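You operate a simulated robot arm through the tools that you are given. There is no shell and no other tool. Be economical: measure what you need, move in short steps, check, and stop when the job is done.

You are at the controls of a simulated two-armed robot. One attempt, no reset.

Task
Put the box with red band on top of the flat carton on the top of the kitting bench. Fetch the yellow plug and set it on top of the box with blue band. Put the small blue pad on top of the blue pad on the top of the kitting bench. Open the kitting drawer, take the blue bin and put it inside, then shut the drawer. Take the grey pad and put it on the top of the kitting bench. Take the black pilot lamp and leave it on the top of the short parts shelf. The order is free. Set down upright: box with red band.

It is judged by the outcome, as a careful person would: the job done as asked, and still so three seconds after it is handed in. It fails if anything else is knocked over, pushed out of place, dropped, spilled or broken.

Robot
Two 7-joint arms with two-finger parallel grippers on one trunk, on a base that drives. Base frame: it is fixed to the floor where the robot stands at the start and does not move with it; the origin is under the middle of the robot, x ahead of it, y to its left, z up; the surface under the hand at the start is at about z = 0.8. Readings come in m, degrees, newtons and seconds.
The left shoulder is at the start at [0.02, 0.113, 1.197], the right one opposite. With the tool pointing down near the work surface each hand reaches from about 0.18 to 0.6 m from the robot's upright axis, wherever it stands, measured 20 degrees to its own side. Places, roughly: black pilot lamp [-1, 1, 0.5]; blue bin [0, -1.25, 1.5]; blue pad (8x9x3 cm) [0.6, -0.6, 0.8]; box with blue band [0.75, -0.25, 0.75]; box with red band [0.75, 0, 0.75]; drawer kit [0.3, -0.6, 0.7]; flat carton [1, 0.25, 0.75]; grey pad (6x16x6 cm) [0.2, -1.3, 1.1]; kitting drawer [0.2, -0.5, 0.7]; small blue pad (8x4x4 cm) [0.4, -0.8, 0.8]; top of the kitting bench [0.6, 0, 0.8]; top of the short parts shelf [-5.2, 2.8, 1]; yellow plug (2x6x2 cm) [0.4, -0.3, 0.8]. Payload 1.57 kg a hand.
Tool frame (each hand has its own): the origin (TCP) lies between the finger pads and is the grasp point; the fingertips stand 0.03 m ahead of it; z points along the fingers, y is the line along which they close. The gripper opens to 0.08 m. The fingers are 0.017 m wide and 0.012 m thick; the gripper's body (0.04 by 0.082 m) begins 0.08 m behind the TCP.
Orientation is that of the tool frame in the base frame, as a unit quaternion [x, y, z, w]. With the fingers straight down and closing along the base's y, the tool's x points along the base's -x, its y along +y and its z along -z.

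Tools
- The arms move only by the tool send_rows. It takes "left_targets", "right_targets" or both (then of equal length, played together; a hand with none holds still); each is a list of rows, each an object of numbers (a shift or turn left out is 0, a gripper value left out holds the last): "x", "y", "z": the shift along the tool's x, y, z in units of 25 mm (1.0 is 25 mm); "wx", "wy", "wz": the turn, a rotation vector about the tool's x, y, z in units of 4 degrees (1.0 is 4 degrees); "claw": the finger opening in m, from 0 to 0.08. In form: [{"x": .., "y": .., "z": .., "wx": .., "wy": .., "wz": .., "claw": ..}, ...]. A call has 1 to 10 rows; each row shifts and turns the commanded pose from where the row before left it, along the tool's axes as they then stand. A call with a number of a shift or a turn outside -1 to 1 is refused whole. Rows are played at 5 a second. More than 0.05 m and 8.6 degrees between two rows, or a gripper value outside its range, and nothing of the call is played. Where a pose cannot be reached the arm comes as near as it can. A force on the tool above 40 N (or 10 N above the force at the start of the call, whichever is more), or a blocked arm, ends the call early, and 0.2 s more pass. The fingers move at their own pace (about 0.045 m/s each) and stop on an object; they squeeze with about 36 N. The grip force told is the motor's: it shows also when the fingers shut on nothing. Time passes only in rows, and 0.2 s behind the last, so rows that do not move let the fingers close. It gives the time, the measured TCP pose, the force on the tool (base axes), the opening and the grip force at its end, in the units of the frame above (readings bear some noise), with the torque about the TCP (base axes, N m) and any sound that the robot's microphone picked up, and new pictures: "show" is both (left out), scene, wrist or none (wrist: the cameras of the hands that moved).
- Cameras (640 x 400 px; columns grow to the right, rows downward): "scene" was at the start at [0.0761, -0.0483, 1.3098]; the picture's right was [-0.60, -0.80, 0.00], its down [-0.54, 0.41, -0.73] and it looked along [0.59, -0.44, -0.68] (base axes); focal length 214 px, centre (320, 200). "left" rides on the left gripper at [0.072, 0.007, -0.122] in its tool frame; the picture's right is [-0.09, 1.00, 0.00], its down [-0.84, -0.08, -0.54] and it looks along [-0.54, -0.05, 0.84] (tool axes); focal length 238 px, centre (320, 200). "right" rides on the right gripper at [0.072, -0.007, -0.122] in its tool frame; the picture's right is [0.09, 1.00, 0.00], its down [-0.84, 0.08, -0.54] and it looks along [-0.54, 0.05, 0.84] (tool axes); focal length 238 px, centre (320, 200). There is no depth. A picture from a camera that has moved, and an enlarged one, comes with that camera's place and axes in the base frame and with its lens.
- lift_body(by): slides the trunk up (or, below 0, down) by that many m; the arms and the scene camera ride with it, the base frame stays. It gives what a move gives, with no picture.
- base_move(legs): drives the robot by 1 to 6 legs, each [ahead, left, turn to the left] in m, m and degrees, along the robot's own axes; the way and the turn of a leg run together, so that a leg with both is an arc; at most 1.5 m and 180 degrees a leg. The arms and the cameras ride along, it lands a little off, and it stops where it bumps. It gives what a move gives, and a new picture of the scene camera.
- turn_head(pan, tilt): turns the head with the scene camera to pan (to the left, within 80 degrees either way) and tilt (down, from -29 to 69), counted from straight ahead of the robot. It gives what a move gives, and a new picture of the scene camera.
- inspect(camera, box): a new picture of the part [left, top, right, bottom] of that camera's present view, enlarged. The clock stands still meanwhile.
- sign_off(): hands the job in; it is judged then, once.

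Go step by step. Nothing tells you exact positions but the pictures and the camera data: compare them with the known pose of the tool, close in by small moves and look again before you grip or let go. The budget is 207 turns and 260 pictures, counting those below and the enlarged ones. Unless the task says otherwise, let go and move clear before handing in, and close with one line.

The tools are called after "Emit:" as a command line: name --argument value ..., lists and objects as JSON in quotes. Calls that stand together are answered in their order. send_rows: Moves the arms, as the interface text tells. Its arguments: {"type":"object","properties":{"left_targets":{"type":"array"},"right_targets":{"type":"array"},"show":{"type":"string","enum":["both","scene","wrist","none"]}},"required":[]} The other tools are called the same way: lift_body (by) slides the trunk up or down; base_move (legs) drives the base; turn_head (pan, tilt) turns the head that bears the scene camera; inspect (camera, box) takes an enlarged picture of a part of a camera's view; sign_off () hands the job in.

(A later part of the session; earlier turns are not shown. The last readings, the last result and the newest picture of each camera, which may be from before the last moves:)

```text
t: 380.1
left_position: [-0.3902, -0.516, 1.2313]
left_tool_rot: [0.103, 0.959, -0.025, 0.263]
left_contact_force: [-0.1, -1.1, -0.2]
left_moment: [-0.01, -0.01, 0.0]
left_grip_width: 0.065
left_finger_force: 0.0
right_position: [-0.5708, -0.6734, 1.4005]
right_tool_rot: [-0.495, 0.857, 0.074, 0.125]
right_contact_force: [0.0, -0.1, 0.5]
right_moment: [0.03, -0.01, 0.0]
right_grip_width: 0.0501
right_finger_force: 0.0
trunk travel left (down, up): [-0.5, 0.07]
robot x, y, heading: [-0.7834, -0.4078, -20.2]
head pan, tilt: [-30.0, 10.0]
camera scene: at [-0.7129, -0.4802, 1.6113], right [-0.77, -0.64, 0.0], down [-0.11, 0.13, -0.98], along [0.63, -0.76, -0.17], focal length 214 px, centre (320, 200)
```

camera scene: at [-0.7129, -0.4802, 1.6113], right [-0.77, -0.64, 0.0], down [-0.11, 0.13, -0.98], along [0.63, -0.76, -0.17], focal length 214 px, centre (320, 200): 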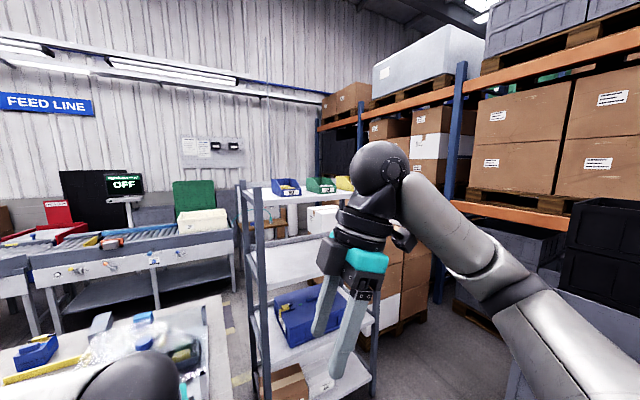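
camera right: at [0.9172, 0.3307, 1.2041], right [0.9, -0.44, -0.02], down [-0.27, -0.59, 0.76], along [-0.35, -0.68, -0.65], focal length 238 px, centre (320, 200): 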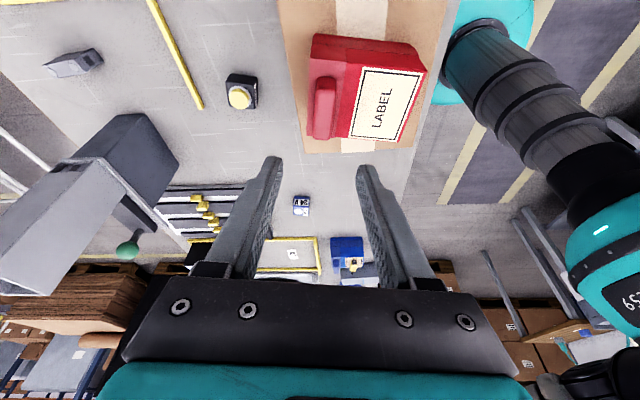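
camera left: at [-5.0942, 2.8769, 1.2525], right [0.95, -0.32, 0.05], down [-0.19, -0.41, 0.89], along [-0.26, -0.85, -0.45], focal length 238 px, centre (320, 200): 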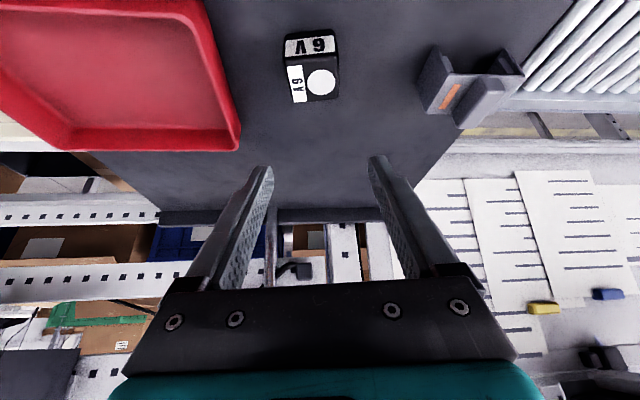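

The blue bin is at the near corner of the shelf's top. I'll move in front of it for a close look.

Emit:
base_move --legs '[[0.1, -0.33, -1.9]]'

Emit:
lift_body --by 0.07

Emit:
turn_head --pan 0 --tilt 5

Emit:
inspect --camera "scene" --box '[220, 150, 420, 275]'

```text
t: 382.3
left_position: [-0.415, -0.8668, 1.2294]
left_tool_rot: [0.12, 0.957, -0.03, 0.262]
left_contact_force: [0.9, 0.2, -0.2]
left_moment: [-0.02, -0.02, -0.02]
left_grip_width: 0.065
left_finger_force: 0.0
right_position: [-0.6024, -1.0172, 1.3996]
right_tool_rot: [-0.48, 0.865, 0.072, 0.128]
right_contact_force: [-0.8, -0.3, 0.0]
right_moment: [0.0, 0.05, 0.01]
right_grip_width: 0.0501
right_finger_force: 0.0
trunk travel left (down, up): [-0.5, 0.07]
robot x, y, heading: [-0.8045, -0.7425, -22.2]
head pan, tilt: [-30.0, 10.0]
camera scene: at [-0.7384, -0.8194, 1.6114], right [-0.79, -0.61, 0.0], down [-0.11, 0.14, -0.98], along [0.6, -0.78, -0.17], focal length 214 px, centre (320, 200)
```

scene: 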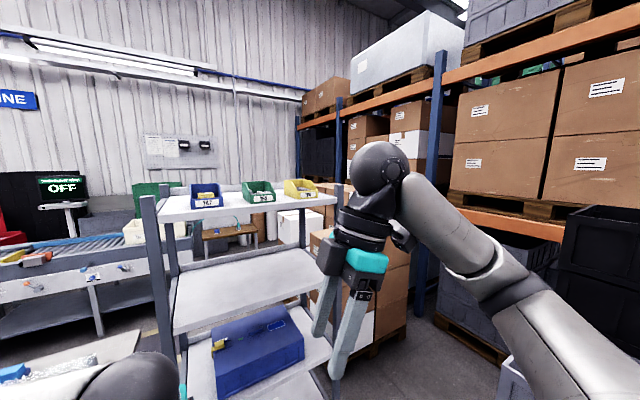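

```text
t: 383.3
left_position: [-0.416, -0.8666, 1.3]
left_tool_rot: [0.121, 0.957, -0.03, 0.261]
left_contact_force: [0.3, 0.1, 0.1]
left_moment: [0.0, -0.01, 0.0]
left_grip_width: 0.0651
left_finger_force: 0.1
right_position: [-0.6036, -1.0171, 1.47]
right_tool_rot: [-0.48, 0.865, 0.072, 0.128]
right_contact_force: [0.5, -0.4, 0.0]
right_moment: [-0.01, 0.01, 0.03]
right_grip_width: 0.05
right_finger_force: 0.1
trunk travel left (down, up): [-0.57, 0.0]
robot x, y, heading: [-0.8047, -0.7418, -22.3]
head pan, tilt: [-30.0, 10.0]
```

```text
t: 384.3
left_position: [-0.4147, -0.8659, 1.3001]
left_tool_rot: [0.12, 0.958, -0.029, 0.26]
left_contact_force: [-0.6, 1.0, 0.1]
left_moment: [-0.01, -0.02, -0.01]
left_grip_width: 0.0652
left_finger_force: 0.0
right_position: [-0.6032, -1.0176, 1.4705]
right_tool_rot: [-0.48, 0.865, 0.071, 0.127]
right_contact_force: [0.9, 0.1, 0.7]
right_moment: [-0.01, -0.01, -0.01]
right_grip_width: 0.0499
right_finger_force: 0.0
trunk travel left (down, up): [-0.57, 0.0]
robot x, y, heading: [-0.8047, -0.744, -22.3]
head pan, tilt: [0.0, 5.0]
camera scene: at [-0.7101, -0.7802, 1.6895], right [-0.38, -0.92, 0.0], down [-0.08, 0.03, -1.0], along [0.92, -0.38, -0.09], focal length 214 px, centre (320, 200)
```

scene: 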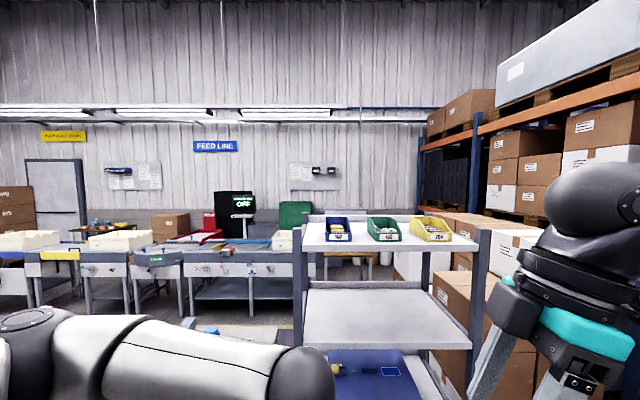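

```text
3.20 times, centred on (320, 212) of scene
camera zoom: at [-0.7101, -0.7802, 1.6895], right [-0.38, -0.92, 0.0], down [-0.08, 0.03, -1.0], along [0.92, -0.38, -0.09], focal length 686 px, centre (320, 160)
```

zoom: 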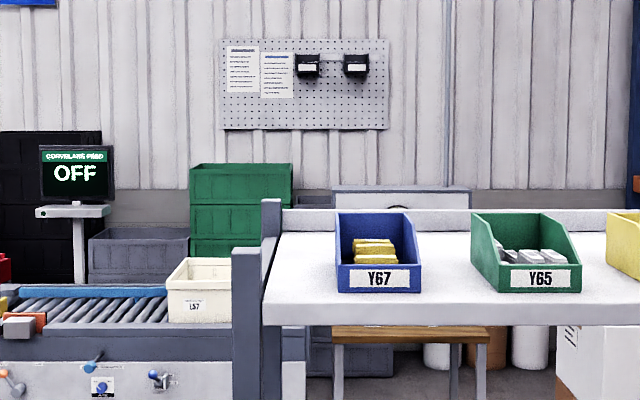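

The blue bin (Y67) holds yellow parts, so it must stay level. I'll open the drawer first; moving in front of it and lowering the trunk.

Emit:
base_move --legs '[[0, 0.75, 0.2]]'

Emit:
lift_body --by -0.45

Emit:
turn_head --pan -20 --tilt 40

```text
t: 388.4
left_position: [-0.1284, -0.1605, 1.2999]
left_tool_rot: [0.114, 0.958, -0.028, 0.261]
left_contact_force: [-0.4, 0.7, -0.1]
left_moment: [0.0, -0.01, -0.01]
left_grip_width: 0.0649
left_finger_force: 0.1
right_position: [-0.3158, -0.3144, 1.4699]
right_tool_rot: [-0.485, 0.862, 0.073, 0.128]
right_contact_force: [0.6, 0.7, -0.7]
right_moment: [-0.03, 0.02, 0.01]
right_grip_width: 0.0502
right_finger_force: 0.0
trunk travel left (down, up): [-0.57, 0.0]
robot x, y, heading: [-0.5202, -0.0413, -21.8]
head pan, tilt: [0.0, 5.0]
camera scene: at [-0.4248, -0.0782, 1.6895], right [-0.37, -0.93, 0.0], down [-0.08, 0.03, -1.0], along [0.92, -0.37, -0.09], focal length 214 px, centre (320, 200)
```

scene: 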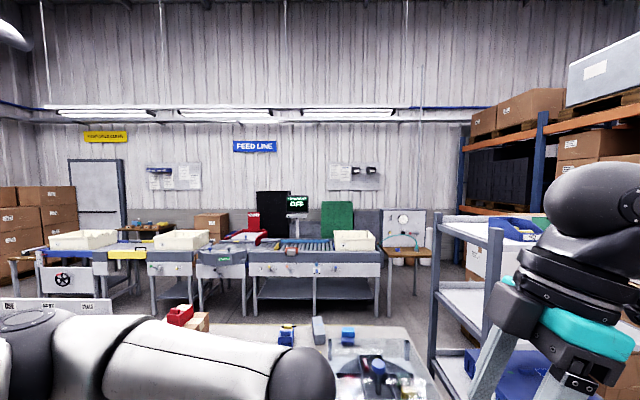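

```text
refused: -0.45 is not a number from -0.4 to 0.4
```

```text
t: 389.4
left_position: [-0.1294, -0.1613, 1.3007]
left_tool_rot: [0.115, 0.958, -0.029, 0.261]
left_contact_force: [-0.3, 0.0, 0.1]
left_moment: [0.03, -0.02, -0.02]
left_grip_width: 0.0648
left_finger_force: 0.1
right_position: [-0.3155, -0.3145, 1.4712]
right_tool_rot: [-0.484, 0.863, 0.072, 0.127]
right_contact_force: [0.3, -1.7, -0.7]
right_moment: [-0.02, 0.0, 0.0]
right_grip_width: 0.05
right_finger_force: 0.0
trunk travel left (down, up): [-0.57, 0.0]
robot x, y, heading: [-0.5175, -0.0451, -21.9]
head pan, tilt: [-20.0, 40.0]
camera scene: at [-0.4467, -0.1007, 1.6338], right [-0.67, -0.75, 0.0], down [-0.48, 0.43, -0.77], along [0.57, -0.51, -0.64], focal length 214 px, centre (320, 200)
```

scene: 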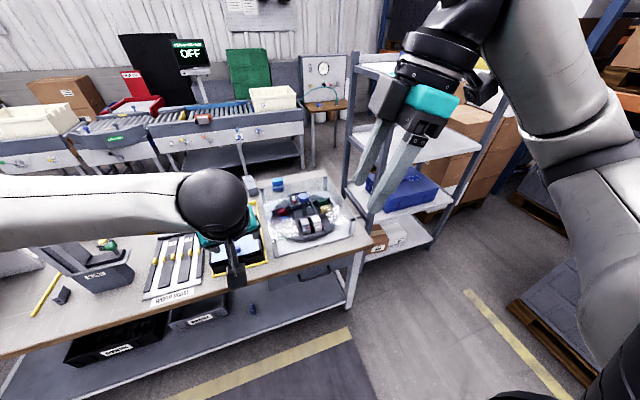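

Emit:
lift_body --by -0.4

Emit:
send_rows --right_targets '[{"wy": 1, "wz": -0.6}, {"wy": 1, "wz": -0.6}, {"wy": 1, "wz": -0.6}, {"wy": 1, "wz": -0.6}, {"wx": 1}, {"wx": 1}, {"wx": 1}, {"wx": 1}, {"wx": 1}, {"wx": 1}]' --show "none"

Emit:
send_rows --right_targets '[{"wx": 1}, {"wx": 1}, {"wx": 1}, {"wx": 1}, {"wx": 1}, {"wx": 1}, {"wx": 1}, {"wx": 1}, {"wx": 1}, {"wx": 1}]' --show "both"

```text
t: 393.2
left_position: [-0.1286, -0.1612, 0.9011]
left_tool_rot: [0.116, 0.958, -0.029, 0.262]
left_contact_force: [0.6, -0.9, -0.1]
left_moment: [-0.04, 0.03, -0.05]
left_grip_width: 0.0652
left_finger_force: 0.0
right_position: [-0.3155, -0.3149, 1.0702]
right_tool_rot: [-0.484, 0.863, 0.072, 0.127]
right_contact_force: [0.4, -0.4, -0.2]
right_moment: [0.03, 0.0, 0.0]
right_grip_width: 0.0497
right_finger_force: 0.0
trunk travel left (down, up): [-0.17, 0.4]
robot x, y, heading: [-0.5184, -0.0398, -21.8]
head pan, tilt: [-20.0, 40.0]
```

```text
t: 395.4
left_position: [-0.1301, -0.1615, 0.9011]
left_tool_rot: [0.115, 0.958, -0.028, 0.262]
left_contact_force: [-0.2, 0.1, -1.1]
left_moment: [-0.02, -0.01, -0.01]
left_grip_width: 0.0649
left_finger_force: 0.1
right_position: [-0.3156, -0.3142, 1.0718]
right_tool_rot: [-0.545, 0.809, -0.179, 0.129]
right_contact_force: [0.1, 1.1, -0.4]
right_moment: [0.0, 0.0, 0.0]
right_grip_width: 0.0502
right_finger_force: 0.0
trunk travel left (down, up): [-0.17, 0.4]
robot x, y, heading: [-0.5186, -0.0429, -21.7]
head pan, tilt: [-20.0, 40.0]
```

```text
t: 397.6
left_position: [-0.1292, -0.161, 0.9007]
left_tool_rot: [0.115, 0.958, -0.028, 0.262]
left_contact_force: [0.0, -0.8, 0.3]
left_moment: [-0.02, -0.01, -0.01]
left_grip_width: 0.0649
left_finger_force: 0.0
right_position: [-0.2134, -0.3542, 1.1577]
right_tool_rot: [-0.469, 0.699, -0.445, 0.306]
right_contact_force: [-0.1, 0.3, 0.1]
right_moment: [-0.02, -0.01, -0.03]
right_grip_width: 0.0502
right_finger_force: 0.0
right hand out of reach, approached as far as the arm can: row 1, 2, 3, 4, 5, 6, 7, 8, 9, 10
trunk travel left (down, up): [-0.17, 0.4]
robot x, y, heading: [-0.5239, -0.0408, -21.6]
head pan, tilt: [-20.0, 40.0]
camera scene: at [-0.4467, -0.1009, 1.2337], right [-0.67, -0.75, 0.0], down [-0.48, 0.43, -0.77], along [0.57, -0.51, -0.64], focal length 214 px, centre (320, 200)
camera right: at [-0.3413, -0.3826, 1.2139], right [-0.41, 0.08, -0.91], down [-0.18, 0.97, 0.17], along [0.89, 0.23, -0.39], focal length 238 px, centre (320, 200)
```

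scene: 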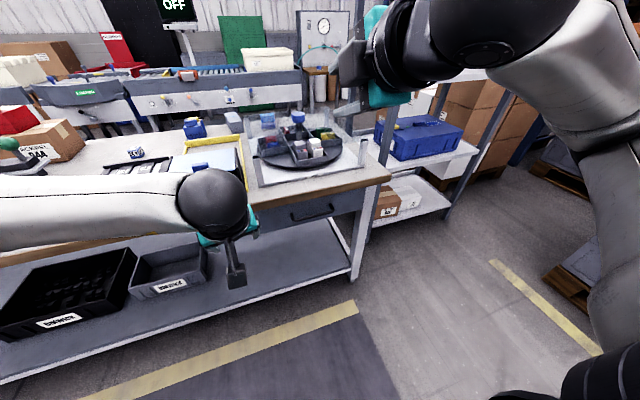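
right: 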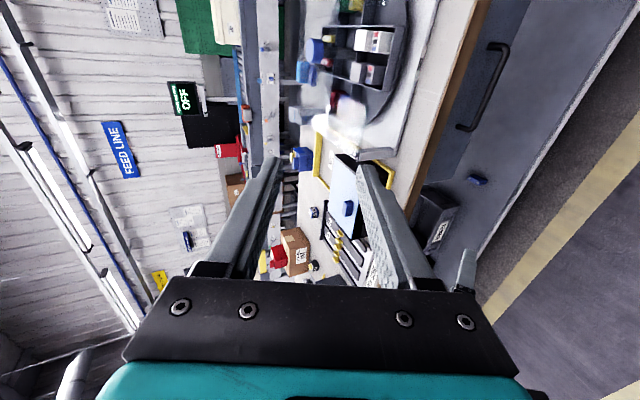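

The hand is now oriented to pinch a horizontal bar (24° nose-down). The handle triangulates to about (-0.015, -0.456, 0.70). Lowering trunk and arm to handle height, staying short of the bench.

Emit:
lift_body --by -0.16

Emit:
send_rows --right_targets '[{"z": 0.42, "y": 0.9}, {"z": 0.42, "y": 0.9}, {"z": 0.42, "y": 0.9}, {"z": 0.42, "y": 0.9}, {"z": 0.42, "y": 0.9}, {"z": 0.42, "y": 0.9}, {"z": 0.42, "y": 0.9}, {"z": 0.42, "y": 0.9}, {"z": 0.42, "y": 0.9}, {"z": 0.42, "y": 0.9}]' --show "both"

```text
t: 399.5
left_position: [-0.1278, -0.1621, 0.7403]
left_tool_rot: [0.115, 0.958, -0.028, 0.262]
left_contact_force: [0.1, -0.2, 0.5]
left_moment: [0.01, -0.02, 0.03]
left_grip_width: 0.065
left_finger_force: 0.1
right_position: [-0.2147, -0.3545, 0.9981]
right_tool_rot: [-0.469, 0.699, -0.444, 0.307]
right_contact_force: [0.2, -0.8, 0.6]
right_moment: [-0.03, -0.03, 0.0]
right_grip_width: 0.0498
right_finger_force: 0.1
trunk travel left (down, up): [-0.01, 0.56]
robot x, y, heading: [-0.519, -0.0421, -21.8]
head pan, tilt: [-20.0, 40.0]
```

```text
t: 401.7
left_position: [-0.1294, -0.1615, 0.7407]
left_tool_rot: [0.116, 0.958, -0.028, 0.262]
left_contact_force: [-0.5, -0.1, -0.1]
left_moment: [0.02, 0.03, -0.02]
left_grip_width: 0.065
left_finger_force: 0.0
right_position: [-0.1737, -0.3666, 0.7656]
right_tool_rot: [-0.468, 0.699, -0.445, 0.307]
right_contact_force: [0.4, 0.2, 0.8]
right_moment: [0.01, -0.01, 0.02]
right_grip_width: 0.0499
right_finger_force: 0.2
right hand out of reach, approached as far as the arm can: row 1, 2, 3, 4, 5
trunk travel left (down, up): [-0.01, 0.56]
robot x, y, heading: [-0.5196, -0.0455, -21.9]
head pan, tilt: [-20.0, 40.0]
camera scene: at [-0.4468, -0.1009, 1.0737], right [-0.67, -0.75, 0.0], down [-0.48, 0.43, -0.77], along [0.57, -0.51, -0.64], focal length 214 px, centre (320, 200)
camera right: at [-0.3014, -0.3951, 0.8197], right [-0.41, 0.08, -0.91], down [-0.18, 0.97, 0.17], along [0.89, 0.23, -0.39], focal length 238 px, centre (320, 200)
```

scene: 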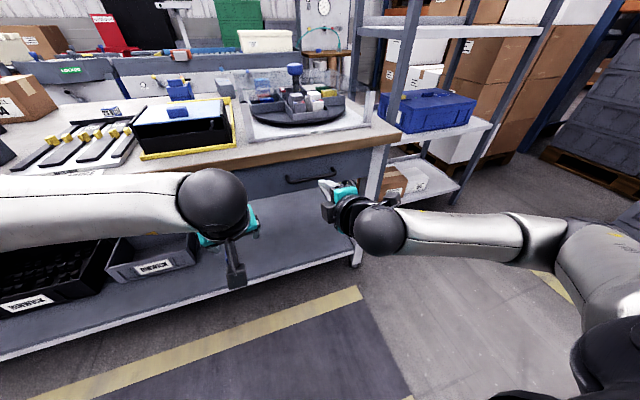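
right: 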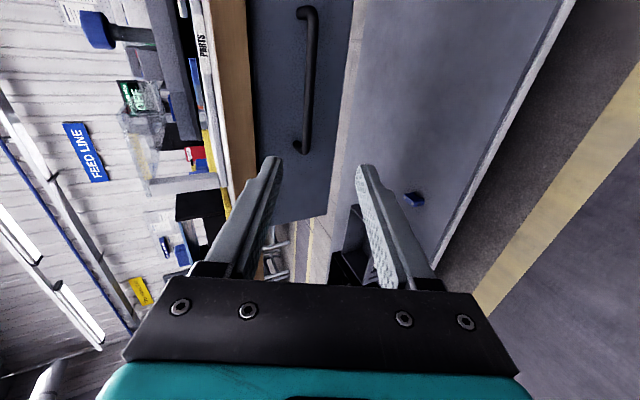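

Handle precisely located: bar from (0.031,-0.390) to (-0.007,-0.555) at z≈0.69, slightly under the bench edge. Moving in, stopping short to check.

Emit:
send_rows --right_targets '[{"x": 0.2, "z": 0.9, "y": -0.12, "claw": 0.045}, {"x": 0.2, "z": 0.9, "y": -0.12}, {"x": 0.2, "z": 0.9, "y": -0.12}, {"x": 0.2, "z": 0.9, "y": -0.12}, {"x": 0.2, "z": 0.9, "y": -0.12}, {"x": 0.19, "z": 0.9, "y": -0.12}, {"z": 0.8}, {}]' --show "wrist"

```text
t: 403.5
left_position: [-0.1293, -0.1608, 0.7398]
left_tool_rot: [0.115, 0.958, -0.029, 0.263]
left_contact_force: [0.8, 0.5, 0.7]
left_moment: [-0.03, 0.01, -0.02]
left_grip_width: 0.0653
left_finger_force: 0.1
right_position: [-0.046, -0.448, 0.7159]
right_tool_rot: [-0.469, 0.699, -0.444, 0.306]
right_contact_force: [-0.5, 0.8, 0.3]
right_moment: [-0.03, 0.01, 0.0]
right_grip_width: 0.0449
right_finger_force: 0.0
trunk travel left (down, up): [-0.01, 0.56]
robot x, y, heading: [-0.5214, -0.0428, -21.8]
head pan, tilt: [-20.0, 40.0]
camera right: at [-0.1749, -0.4764, 0.7715], right [-0.42, 0.08, -0.91], down [-0.18, 0.97, 0.17], along [0.89, 0.23, -0.39], focal length 238 px, centre (320, 200)
```

right: 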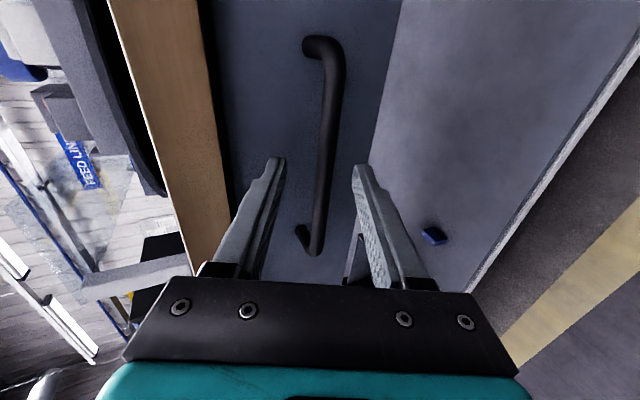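

Emit:
send_rows --right_targets '[{"z": 0.8}, {"z": 0.8}, {"z": 0.7}, {}, {"claw": 0.0}, {}, {}, {}]' --show "wrist"

```text
t: 403.9
left_position: [-0.1311, -0.1609, 0.7411]
left_tool_rot: [0.115, 0.957, -0.029, 0.263]
left_contact_force: [-0.4, 0.6, 0.4]
left_moment: [-0.01, 0.0, -0.03]
left_grip_width: 0.0652
left_finger_force: 0.1
right_position: [-0.034, -0.4546, 0.7122]
right_tool_rot: [-0.469, 0.697, -0.446, 0.309]
right_contact_force: [-15.2, 6.4, 5.5]
right_moment: [-0.24, -0.46, -0.08]
right_grip_width: 0.0432
right_finger_force: 0.3
trunk travel left (down, up): [-0.01, 0.56]
robot x, y, heading: [-0.52, -0.0429, -21.8]
head pan, tilt: [-20.0, 40.0]
stopped in row 2 (right hand): the force on the tool passed its limit at 58 N (the readings are from after the stop); the commanded pose is now the measured one
camera right: at [-0.1612, -0.4815, 0.7672], right [-0.41, 0.08, -0.91], down [-0.18, 0.97, 0.16], along [0.89, 0.23, -0.39], focal length 238 px, centre (320, 200)
```

right: 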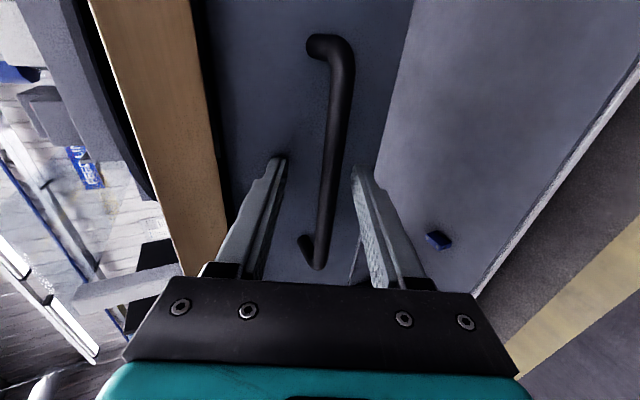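

The lower finger met the bar. I'll back off, open wider, shift ~12 mm down, and try again.

Emit:
send_rows --right_targets '[{"z": -0.7, "claw": 0.06}, {"y": 0.5}, {"z": 0.6}, {"z": 0.6}, {"z": 0.5}, {}]' --show "wrist"

```text
t: 404.9
left_position: [-0.1316, -0.1612, 0.7425]
left_tool_rot: [0.116, 0.957, -0.028, 0.263]
left_contact_force: [0.6, -0.7, 0.0]
left_moment: [0.0, 0.05, 0.02]
left_grip_width: 0.0651
left_finger_force: 0.1
right_position: [-0.035, -0.4532, 0.6987]
right_tool_rot: [-0.468, 0.696, -0.448, 0.309]
right_contact_force: [-27.8, 8.7, 8.9]
right_moment: [-0.37, -1.02, -0.2]
right_grip_width: 0.0561
right_finger_force: 0.1
trunk travel left (down, up): [-0.01, 0.56]
robot x, y, heading: [-0.5166, -0.0421, -22.0]
head pan, tilt: [-20.0, 40.0]
stopped in row 4 (right hand): the force on the tool passed its limit at 49 N (the readings are from after the stop); the commanded pose is now the measured one
camera right: at [-0.1637, -0.4809, 0.7541], right [-0.41, 0.07, -0.91], down [-0.18, 0.97, 0.16], along [0.9, 0.23, -0.38], focal length 238 px, centre (320, 200)
```

right: 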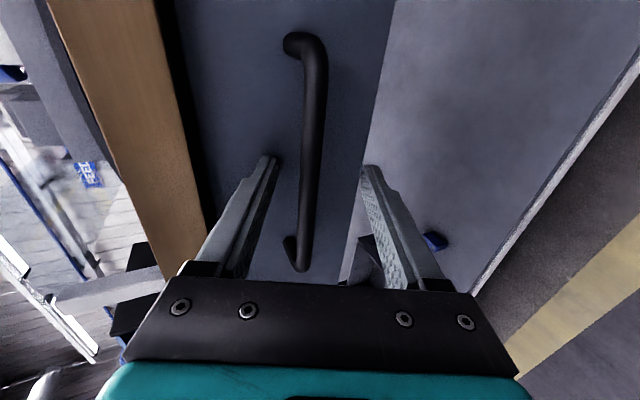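

Possibly the fingertips already touch the panel with the bar between them. I'll ease back a hair and close to find out.

Emit:
send_rows --right_targets '[{"z": -0.15, "claw": 0.0}, {}, {}, {}, {}, {}]' --show "wrist"

```text
t: 406.3
left_position: [-0.1312, -0.1601, 0.7415]
left_tool_rot: [0.115, 0.958, -0.028, 0.262]
left_contact_force: [0.5, 0.1, 0.9]
left_moment: [0.0, -0.01, 0.0]
left_grip_width: 0.0649
left_finger_force: 0.1
right_position: [-0.0344, -0.4535, 0.7048]
right_tool_rot: [-0.466, 0.695, -0.451, 0.311]
right_contact_force: [-0.1, -0.7, 23.7]
right_moment: [0.06, -0.12, 0.52]
right_grip_width: 0.0116
right_finger_force: 28.8
trunk travel left (down, up): [-0.01, 0.56]
robot x, y, heading: [-0.52, -0.0419, -22.0]
head pan, tilt: [-20.0, 40.0]
camera right: at [-0.1635, -0.4808, 0.7587], right [-0.4, 0.07, -0.91], down [-0.18, 0.97, 0.16], along [0.9, 0.23, -0.38], focal length 238 px, centre (320, 200)
```

right: 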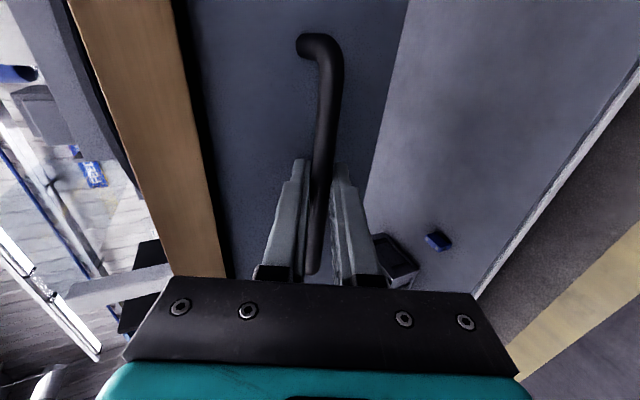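

The bar is gripped. Relieving the vertical load and pulling the drawer with a gentle base reverse.

Emit:
send_rows --right_targets '[{"y": -0.14}, {}]' --show "none"

Emit:
base_move --legs '[[-0.12, 0, 0]]'

```text
t: 406.9
left_position: [-0.1298, -0.1612, 0.7415]
left_tool_rot: [0.116, 0.958, -0.029, 0.263]
left_contact_force: [-0.2, -0.1, 0.3]
left_moment: [0.02, 0.01, 0.02]
left_grip_width: 0.0651
left_finger_force: 0.0
right_position: [-0.0342, -0.4538, 0.705]
right_tool_rot: [-0.467, 0.697, -0.448, 0.309]
right_contact_force: [-0.2, 1.4, 19.8]
right_moment: [-0.09, -0.05, 0.03]
right_grip_width: 0.0115
right_finger_force: 28.7
trunk travel left (down, up): [-0.01, 0.56]
robot x, y, heading: [-0.5186, -0.0421, -21.7]
head pan, tilt: [-20.0, 40.0]
```

```text
t: 408.1
left_position: [-0.2393, -0.1168, 0.741]
left_tool_rot: [0.114, 0.958, -0.028, 0.262]
left_contact_force: [0.1, 0.4, -0.6]
left_moment: [0.01, -0.01, -0.04]
left_grip_width: 0.065
left_finger_force: 0.1
right_position: [-0.1425, -0.4086, 0.7058]
right_tool_rot: [-0.468, 0.696, -0.448, 0.31]
right_contact_force: [1.5, 4.4, 19.8]
right_moment: [-0.2, 0.02, -0.47]
right_grip_width: 0.012
right_finger_force: 29.3
trunk travel left (down, up): [-0.01, 0.56]
robot x, y, heading: [-0.6272, 0.0028, -21.7]
head pan, tilt: [-20.0, 40.0]
camera scene: at [-0.558, -0.0554, 1.0739], right [-0.67, -0.74, 0.0], down [-0.48, 0.43, -0.77], along [0.57, -0.51, -0.64], focal length 214 px, centre (320, 200)
```

scene: 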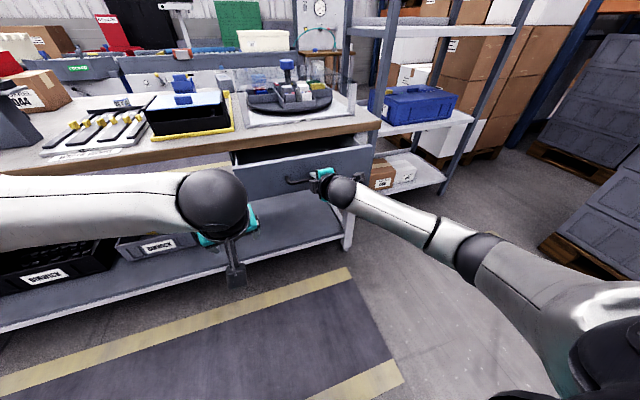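

The drawer is coming out smoothly. Pulling further.

Emit:
base_move --legs '[[-0.12, 0, 0]]'

```text
t: 409.4
left_position: [-0.3504, -0.0709, 0.7407]
left_tool_rot: [0.114, 0.958, -0.028, 0.261]
left_contact_force: [0.5, -0.4, 1.2]
left_moment: [-0.02, 0.0, -0.01]
left_grip_width: 0.0649
left_finger_force: 0.0
right_position: [-0.2533, -0.363, 0.7043]
right_tool_rot: [-0.469, 0.695, -0.448, 0.311]
right_contact_force: [0.7, 4.3, 6.3]
right_moment: [-0.18, 0.06, -0.27]
right_grip_width: 0.0116
right_finger_force: 29.7
trunk travel left (down, up): [-0.01, 0.56]
robot x, y, heading: [-0.7416, 0.0516, -21.7]
head pan, tilt: [-20.0, 40.0]
camera scene: at [-0.6687, -0.0113, 1.0738], right [-0.67, -0.75, 0.0], down [-0.48, 0.43, -0.77], along [0.57, -0.51, -0.64], focal length 214 px, centre (320, 200)
```

scene: 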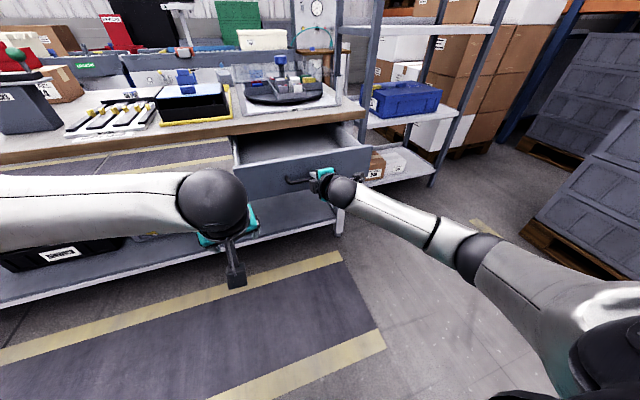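

Emit:
base_move --legs '[[-0.05, 0, 0]]'

Emit:
send_rows --right_targets '[{"claw": 0.06}, {}, {"z": -0.9}, {"z": -0.9}, {"z": -0.9}, {"z": -0.9}, {"z": -0.9}, {"z": -0.9}]' --show "none"

Emit:
lift_body --by 0.4

Emit:
turn_head --pan -20 --tilt 45

Emit:
inspect --camera "scene" --box '[200, 130, 400, 255]'

```text
t: 410.3
left_position: [-0.3966, -0.0537, 0.7412]
left_tool_rot: [0.114, 0.958, -0.028, 0.262]
left_contact_force: [-0.9, 1.1, -0.4]
left_moment: [0.03, -0.02, 0.02]
left_grip_width: 0.0651
left_finger_force: 0.2
right_position: [-0.2983, -0.3435, 0.7038]
right_tool_rot: [-0.469, 0.695, -0.447, 0.312]
right_contact_force: [-0.3, 4.2, 2.0]
right_moment: [-0.16, 0.08, -0.32]
right_grip_width: 0.0117
right_finger_force: 29.2
trunk travel left (down, up): [-0.01, 0.56]
robot x, y, heading: [-0.7866, 0.0637, -21.9]
head pan, tilt: [-20.0, 40.0]
camera scene: at [-0.7144, 0.0068, 1.0738], right [-0.67, -0.75, 0.0], down [-0.48, 0.43, -0.77], along [0.57, -0.51, -0.64], focal length 214 px, centre (320, 200)
```

scene: 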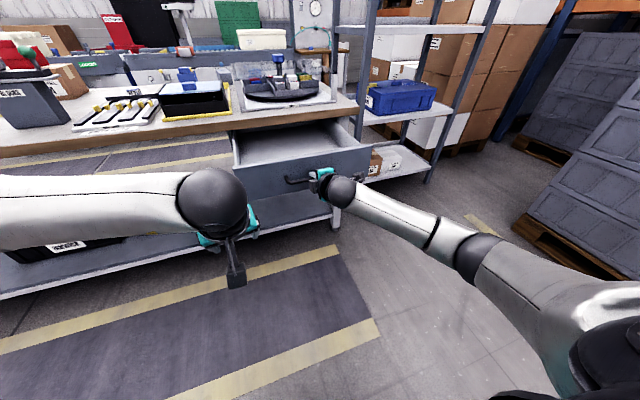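

```text
t: 412.1
left_position: [-0.3965, -0.0547, 0.7392]
left_tool_rot: [0.113, 0.958, -0.027, 0.261]
left_contact_force: [0.1, 0.1, -1.1]
left_moment: [-0.01, 0.04, -0.01]
left_grip_width: 0.0646
left_finger_force: 0.1
right_position: [-0.4152, -0.2993, 0.7619]
right_tool_rot: [-0.47, 0.694, -0.448, 0.312]
right_contact_force: [0.6, 0.3, 0.2]
right_moment: [-0.02, 0.02, 0.0]
right_grip_width: 0.0599
right_finger_force: 0.1
trunk travel left (down, up): [-0.01, 0.56]
robot x, y, heading: [-0.7873, 0.0671, -21.7]
head pan, tilt: [-20.0, 40.0]
```

```text
t: 415.9
left_position: [-0.3964, -0.0537, 1.1397]
left_tool_rot: [0.114, 0.958, -0.028, 0.262]
left_contact_force: [-0.4, -0.9, 1.1]
left_moment: [0.05, -0.03, 0.02]
left_grip_width: 0.0649
left_finger_force: 0.1
right_position: [-0.4165, -0.2985, 1.161]
right_tool_rot: [-0.469, 0.695, -0.447, 0.311]
right_contact_force: [0.3, -0.3, -0.2]
right_moment: [0.0, -0.01, -0.02]
right_grip_width: 0.0602
right_finger_force: 0.2
trunk travel left (down, up): [-0.41, 0.16]
robot x, y, heading: [-0.7897, 0.0633, -22.0]
head pan, tilt: [-20.0, 40.0]
```

```text
t: 416.6
left_position: [-0.3965, -0.0531, 1.1402]
left_tool_rot: [0.114, 0.958, -0.028, 0.262]
left_contact_force: [0.5, 0.4, 0.4]
left_moment: [0.01, -0.01, -0.01]
left_grip_width: 0.0647
left_finger_force: 0.0
right_position: [-0.4148, -0.2992, 1.1607]
right_tool_rot: [-0.47, 0.694, -0.447, 0.312]
right_contact_force: [0.1, 0.8, 0.7]
right_moment: [0.0, 0.02, 0.02]
right_grip_width: 0.0599
right_finger_force: 0.0
trunk travel left (down, up): [-0.41, 0.16]
robot x, y, heading: [-0.7849, 0.0683, -21.7]
head pan, tilt: [-20.0, 45.0]
camera scene: at [-0.7171, 0.0089, 1.4665], right [-0.67, -0.75, 0.0], down [-0.53, 0.47, -0.71], along [0.53, -0.47, -0.71], focal length 214 px, centre (320, 200)
```

scene: 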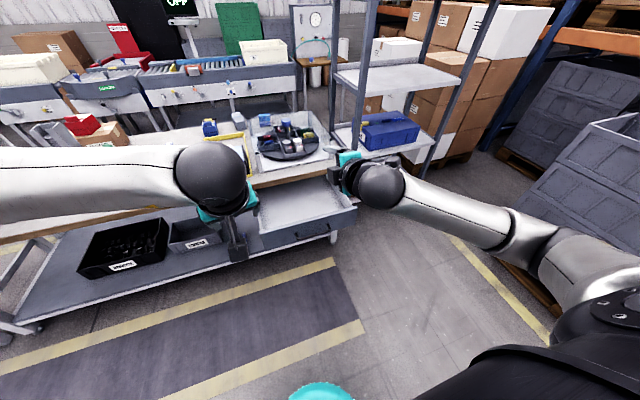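

```text
3.20 times, centred on (300, 192) of scene
camera zoom: at [-0.7171, 0.0089, 1.4665], right [-0.67, -0.75, 0.0], down [-0.53, 0.47, -0.71], along [0.53, -0.47, -0.71], focal length 686 px, centre (384, 224)
```

zoom: 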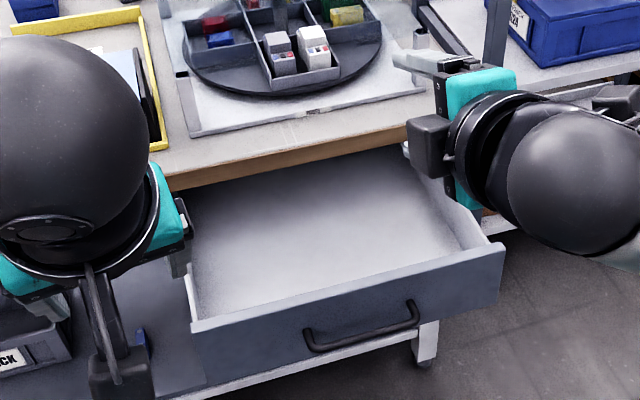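

The drawer is open and empty inside. Now the bin: tuck the right arm, raise the left hand, and go to the shelf's front.

Emit:
send_rows --right_targets '[{"z": -0.9, "y": 0.41}, {"z": -0.9, "y": 0.41}, {"z": -0.9, "y": 0.41}, {"z": -0.9, "y": 0.41}, {"z": -0.9, "y": 0.41}, {"z": -0.9, "y": 0.41}, {"z": -0.9, "y": 0.41}, {"z": -0.9, "y": 0.41}, {}, {}]' --left_targets '[{"z": -0.95, "x": -0.55, "wz": 0.87, "wx": 0.5, "claw": 0.05}, {"z": -0.95, "x": -0.55, "wz": 0.87, "wx": 0.5}, {"z": -0.95, "x": -0.55}, {"z": -0.95, "x": -0.55}, {"z": -0.95, "x": -0.55}, {"z": -0.95, "x": -0.55}, {"z": -0.95, "x": -0.55}, {"z": -0.95, "x": -0.55}, {"z": -0.95, "x": -0.55}, {"z": -0.95, "x": -0.55}]' --show "none"

Emit:
lift_body --by 0.16

Emit:
base_move --legs '[[0, -0.88, 0], [0.55, 0, 0]]'

```text
t: 418.8
left_position: [-0.3995, -0.0552, 1.4161]
left_tool_rot: [0.18, 0.948, -0.044, 0.259]
left_contact_force: [0.0, -0.5, 0.1]
left_moment: [0.03, 0.03, 0.03]
left_grip_width: 0.0501
left_finger_force: 0.0
right_position: [-0.539, -0.2654, 1.0956]
right_tool_rot: [-0.469, 0.695, -0.447, 0.312]
right_contact_force: [-0.5, -0.5, 0.1]
right_moment: [0.01, 0.01, 0.0]
right_grip_width: 0.06
right_finger_force: 0.0
right hand out of reach, approached as far as the arm can: row 3, 4, 5, 6, 7, 8
trunk travel left (down, up): [-0.41, 0.16]
robot x, y, heading: [-0.7864, 0.0622, -22.0]
head pan, tilt: [-20.0, 45.0]
```

```text
t: 420.6
left_position: [-0.3997, -0.0545, 1.5751]
left_tool_rot: [0.182, 0.948, -0.046, 0.258]
left_contact_force: [-0.1, -0.4, 0.0]
left_moment: [0.0, 0.02, -0.01]
left_grip_width: 0.0502
left_finger_force: 0.1
right_position: [-0.5391, -0.2659, 1.2558]
right_tool_rot: [-0.469, 0.694, -0.447, 0.313]
right_contact_force: [0.4, -0.3, -0.8]
right_moment: [0.01, 0.0, 0.0]
right_grip_width: 0.0601
right_finger_force: 0.0
trunk travel left (down, up): [-0.57, 0.0]
robot x, y, heading: [-0.7883, 0.0654, -21.9]
head pan, tilt: [-20.0, 45.0]
```

```text
t: 428.0
left_position: [-0.203, -1.066, 1.5759]
left_tool_rot: [0.176, 0.949, -0.044, 0.259]
left_contact_force: [0.6, 0.2, 0.4]
left_moment: [-0.01, -0.01, -0.03]
left_grip_width: 0.0499
left_finger_force: 0.0
right_position: [-0.3392, -1.277, 1.2571]
right_tool_rot: [-0.474, 0.691, -0.445, 0.315]
right_contact_force: [-0.4, -0.6, 0.0]
right_moment: [0.0, 0.0, -0.02]
right_grip_width: 0.0599
right_finger_force: 0.0
trunk travel left (down, up): [-0.57, 0.0]
robot x, y, heading: [-0.5934, -0.9525, -21.3]
head pan, tilt: [-20.0, 45.0]
camera scene: at [-0.5216, -1.0055, 1.6265], right [-0.66, -0.75, 0.0], down [-0.53, 0.46, -0.71], along [0.53, -0.46, -0.71], focal length 214 px, centre (320, 200)
```

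scene: 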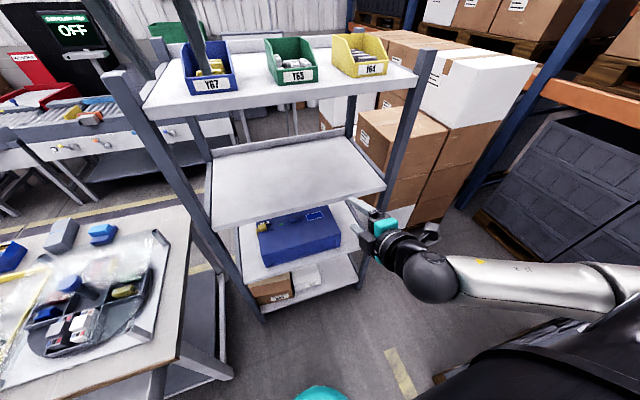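

Emit:
inspect --camera "left" --box '[0, 0, 640, 400]'

Emit:
inspect --camera "scene" --box '[130, 20, 290, 120]'

```text
1.00 times, centred on (320, 200) of left (not enlarged: the box is as wide or as high as the picture)
camera zoom: at [-0.3178, -1.0155, 1.6454], right [0.43, 0.9, 0.05], down [0.39, -0.24, 0.89], along [0.82, -0.36, -0.45], focal length 238 px, centre (320, 200)
```

zoom: 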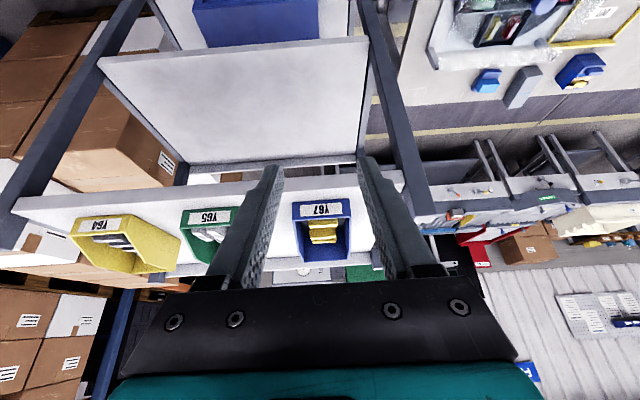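

```text
4.00 times, centred on (210, 70) of scene
camera zoom: at [-0.5216, -1.0055, 1.6265], right [-0.66, -0.75, 0.0], down [-0.53, 0.46, -0.71], along [0.53, -0.46, -0.71], focal length 858 px, centre (760, 720)
```

zoom: 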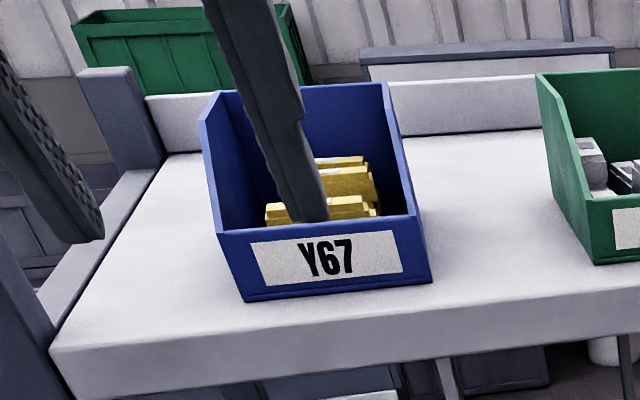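

Bin geometry resolved: width ~0.117, front at n=0.48, right wall at e≈-1.123, wall top ~1.505 mid-depth. I'll advance and bring the left hand over the right wall with a small opening.

Emit:
base_move --legs '[[0.18, 0, -0.6]]'

Emit:
send_rows --left_targets '[{"x": -0.87, "z": 0.5, "y": -0.4, "claw": 0.03}, {"x": -0.87, "z": 0.5, "y": -0.4}, {"x": -0.87, "z": 0.5, "y": -0.4}, {"x": -0.87, "z": 0.5, "y": -0.4}, {"x": -0.6, "z": 0.35, "y": -0.4}, {"x": -0.4, "z": 0.23, "y": -0.4}, {}]' --show "both"

```text
t: 429.5
left_position: [-0.0375, -1.1346, 1.5757]
left_tool_rot: [0.18, 0.948, -0.045, 0.259]
left_contact_force: [-0.2, -0.3, 0.0]
left_moment: [0.01, 0.02, 0.0]
left_grip_width: 0.05
left_finger_force: 0.0
right_position: [-0.1779, -1.345, 1.2547]
right_tool_rot: [-0.469, 0.695, -0.447, 0.312]
right_contact_force: [0.3, -0.2, 0.2]
right_moment: [-0.04, -0.01, -0.02]
right_grip_width: 0.0601
right_finger_force: 0.1
trunk travel left (down, up): [-0.57, 0.0]
robot x, y, heading: [-0.4288, -1.0152, -21.6]
head pan, tilt: [-20.0, 45.0]
camera scene: at [-0.3565, -1.0713, 1.6264], right [-0.67, -0.75, 0.0], down [-0.53, 0.47, -0.71], along [0.53, -0.47, -0.71], focal length 214 px, centre (320, 200)
```

scene: 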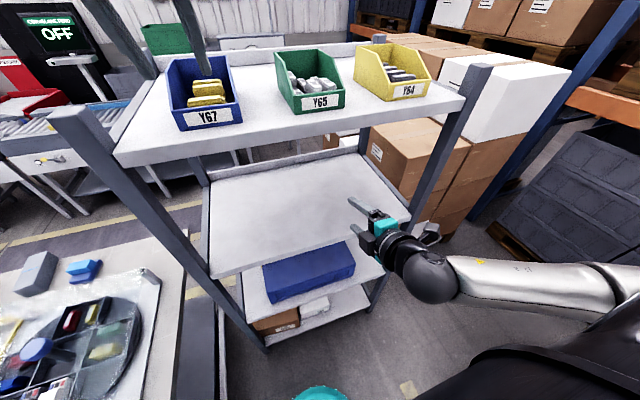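

```text
t: 431.1
left_position: [0.0593, -1.2399, 1.5772]
left_tool_rot: [0.181, 0.948, -0.045, 0.259]
left_contact_force: [-0.1, -1.0, 0.0]
left_moment: [-0.03, 0.0, -0.01]
left_grip_width: 0.0301
left_finger_force: 0.1
right_position: [-0.1774, -1.3454, 1.2566]
right_tool_rot: [-0.469, 0.694, -0.448, 0.313]
right_contact_force: [-0.5, 1.2, 1.2]
right_moment: [-0.01, -0.01, 0.06]
right_grip_width: 0.06
right_finger_force: 0.0
trunk travel left (down, up): [-0.57, 0.0]
robot x, y, heading: [-0.4248, -1.0157, -21.7]
head pan, tilt: [-20.0, 45.0]
camera scene: at [-0.357, -1.0705, 1.6265], right [-0.67, -0.75, 0.0], down [-0.53, 0.47, -0.71], along [0.53, -0.47, -0.71], focal length 214 px, centre (320, 200)
camera left: at [-0.0543, -1.1879, 1.6465], right [0.44, 0.9, 0.05], down [0.38, -0.24, 0.89], along [0.81, -0.37, -0.45], focal length 238 px, centre (320, 200)
```

scene: 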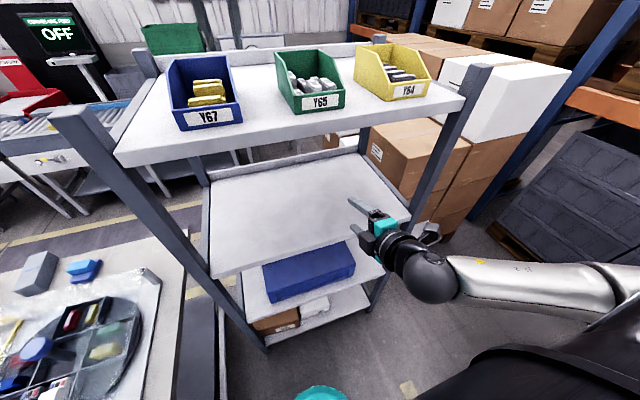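
left: 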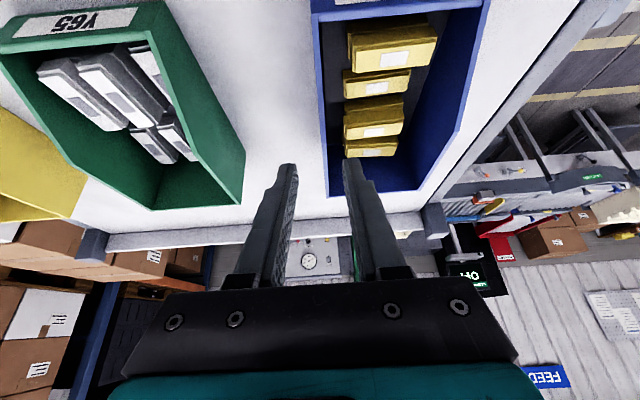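

The yellow parts sit nearer the right wall, so the left wall has more room inside. Shifting the hand over the left wall (e≈-1.016).

Emit:
send_rows --left_targets '[{"y": 0.88, "x": -0.3, "z": 0.17}, {"y": 0.88, "x": -0.3, "z": 0.17}, {"y": 0.88, "x": -0.3, "z": 0.17}, {"y": 0.88, "x": -0.3, "z": 0.17}, {"y": 0.88, "x": -0.3, "z": 0.17}, {}]' --show "wrist"

```text
t: 432.5
left_position: [0.1389, -1.1509, 1.5785]
left_tool_rot: [0.18, 0.948, -0.045, 0.259]
left_contact_force: [-1.0, 0.1, 0.2]
left_moment: [0.0, 0.03, 0.0]
left_grip_width: 0.0299
left_finger_force: 0.0
right_position: [-0.1789, -1.3452, 1.2557]
right_tool_rot: [-0.469, 0.694, -0.448, 0.312]
right_contact_force: [0.2, 0.7, 0.7]
right_moment: [0.02, 0.01, 0.0]
right_grip_width: 0.0601
right_finger_force: 0.0
trunk travel left (down, up): [-0.57, 0.0]
robot x, y, heading: [-0.4283, -1.0166, -21.9]
head pan, tilt: [-20.0, 45.0]
camera left: at [0.0249, -1.0996, 1.6481], right [0.44, 0.9, 0.05], down [0.38, -0.24, 0.89], along [0.81, -0.37, -0.45], focal length 238 px, centre (320, 200)
```

left: 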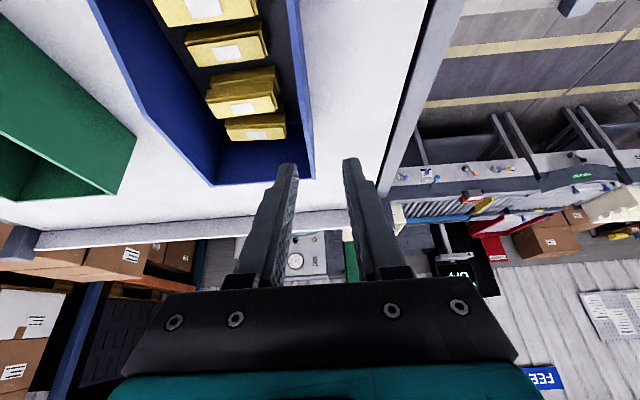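

Emit:
send_rows --left_targets '[{"y": -0.36}, {"z": 0.7, "x": 0.4}, {"z": 0.7, "x": 0.4}, {}]' --show "wrist"

```text
t: 433.5
left_position: [0.1384, -1.1591, 1.5378]
left_tool_rot: [0.181, 0.948, -0.046, 0.259]
left_contact_force: [-0.1, 0.1, -0.4]
left_moment: [-0.03, 0.0, 0.01]
left_grip_width: 0.0303
left_finger_force: 0.0
right_position: [-0.179, -1.345, 1.2563]
right_tool_rot: [-0.469, 0.695, -0.447, 0.311]
right_contact_force: [0.3, -0.1, 0.1]
right_moment: [0.03, 0.01, 0.03]
right_grip_width: 0.0601
right_finger_force: 0.1
trunk travel left (down, up): [-0.57, 0.0]
robot x, y, heading: [-0.4252, -1.0132, -21.8]
head pan, tilt: [-20.0, 45.0]
camera left: at [0.0231, -1.1075, 1.6076], right [0.44, 0.9, 0.05], down [0.38, -0.24, 0.89], along [0.81, -0.37, -0.45], focal length 238 px, centre (320, 200)
```

left: 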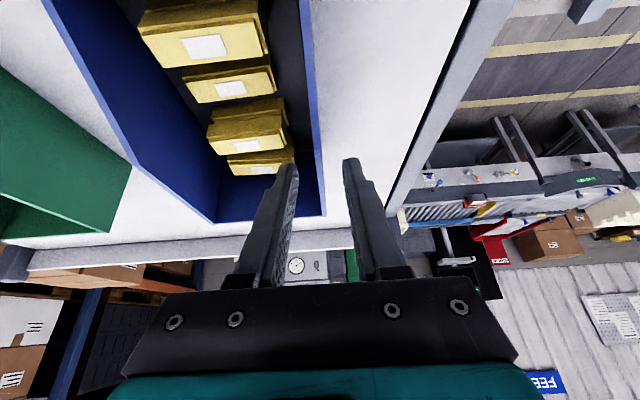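

The wall lies right between the fingers. Descending and pinching.

Emit:
send_rows --left_targets '[{"z": 0.5, "x": 0.29}, {"z": 0.5, "x": 0.29}, {"z": 0.25, "x": 0.14}, {}, {"claw": 0.0}, {}, {}, {}]' --show "wrist"

```text
t: 434.3
left_position: [0.1389, -1.1615, 1.5167]
left_tool_rot: [0.178, 0.944, -0.054, 0.273]
left_contact_force: [-3.5, 2.6, 7.2]
left_moment: [-0.11, 0.09, -0.06]
left_grip_width: 0.0297
left_finger_force: 0.1
right_position: [-0.1788, -1.3449, 1.2554]
right_tool_rot: [-0.469, 0.694, -0.447, 0.312]
right_contact_force: [0.3, -0.1, -0.3]
right_moment: [0.0, -0.02, 0.02]
right_grip_width: 0.0598
right_finger_force: 0.0
trunk travel left (down, up): [-0.57, 0.0]
robot x, y, heading: [-0.4273, -1.0147, -21.7]
head pan, tilt: [-20.0, 45.0]
stopped in row 4 (left hand): the force on the tool passed its limit at 42 N (the readings are from after the stop); the commanded pose is now the measured one
camera left: at [0.0236, -1.108, 1.5817], right [0.44, 0.9, 0.04], down [0.36, -0.22, 0.91], along [0.82, -0.38, -0.42], focal length 238 px, centre (320, 200)
```

left: 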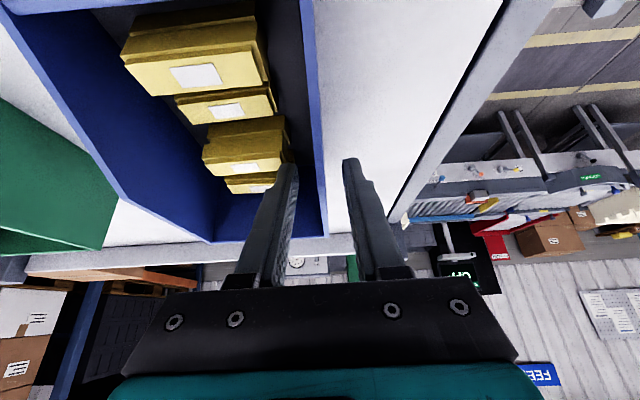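

The inner finger touched a yellow block. I'll lift slightly, narrow the opening to 17 mm, and go again.

Emit:
send_rows --left_targets '[{"z": -0.45, "x": -0.26, "claw": 0.017}, {"y": 0.06}, {}, {}]' --show "wrist"

```text
t: 435.3
left_position: [0.1394, -1.158, 1.5265]
left_tool_rot: [0.179, 0.944, -0.053, 0.272]
left_contact_force: [0.4, -0.1, -0.1]
left_moment: [-0.02, 0.02, 0.02]
left_grip_width: 0.0169
left_finger_force: 0.0
right_position: [-0.1782, -1.3443, 1.2561]
right_tool_rot: [-0.47, 0.695, -0.447, 0.312]
right_contact_force: [0.3, 0.5, 0.2]
right_moment: [0.02, -0.03, -0.01]
right_grip_width: 0.0601
right_finger_force: 0.0
trunk travel left (down, up): [-0.57, 0.0]
robot x, y, heading: [-0.428, -1.013, -21.6]
head pan, tilt: [-20.0, 45.0]
camera left: at [0.0243, -1.1063, 1.593], right [0.44, 0.9, 0.05], down [0.36, -0.22, 0.9], along [0.82, -0.38, -0.42], focal length 238 px, centre (320, 200)
```

left: 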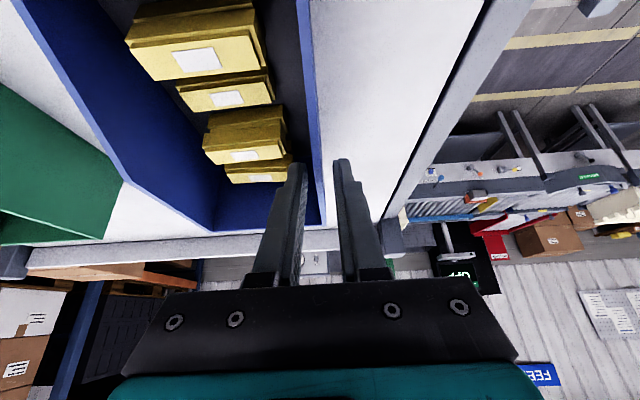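

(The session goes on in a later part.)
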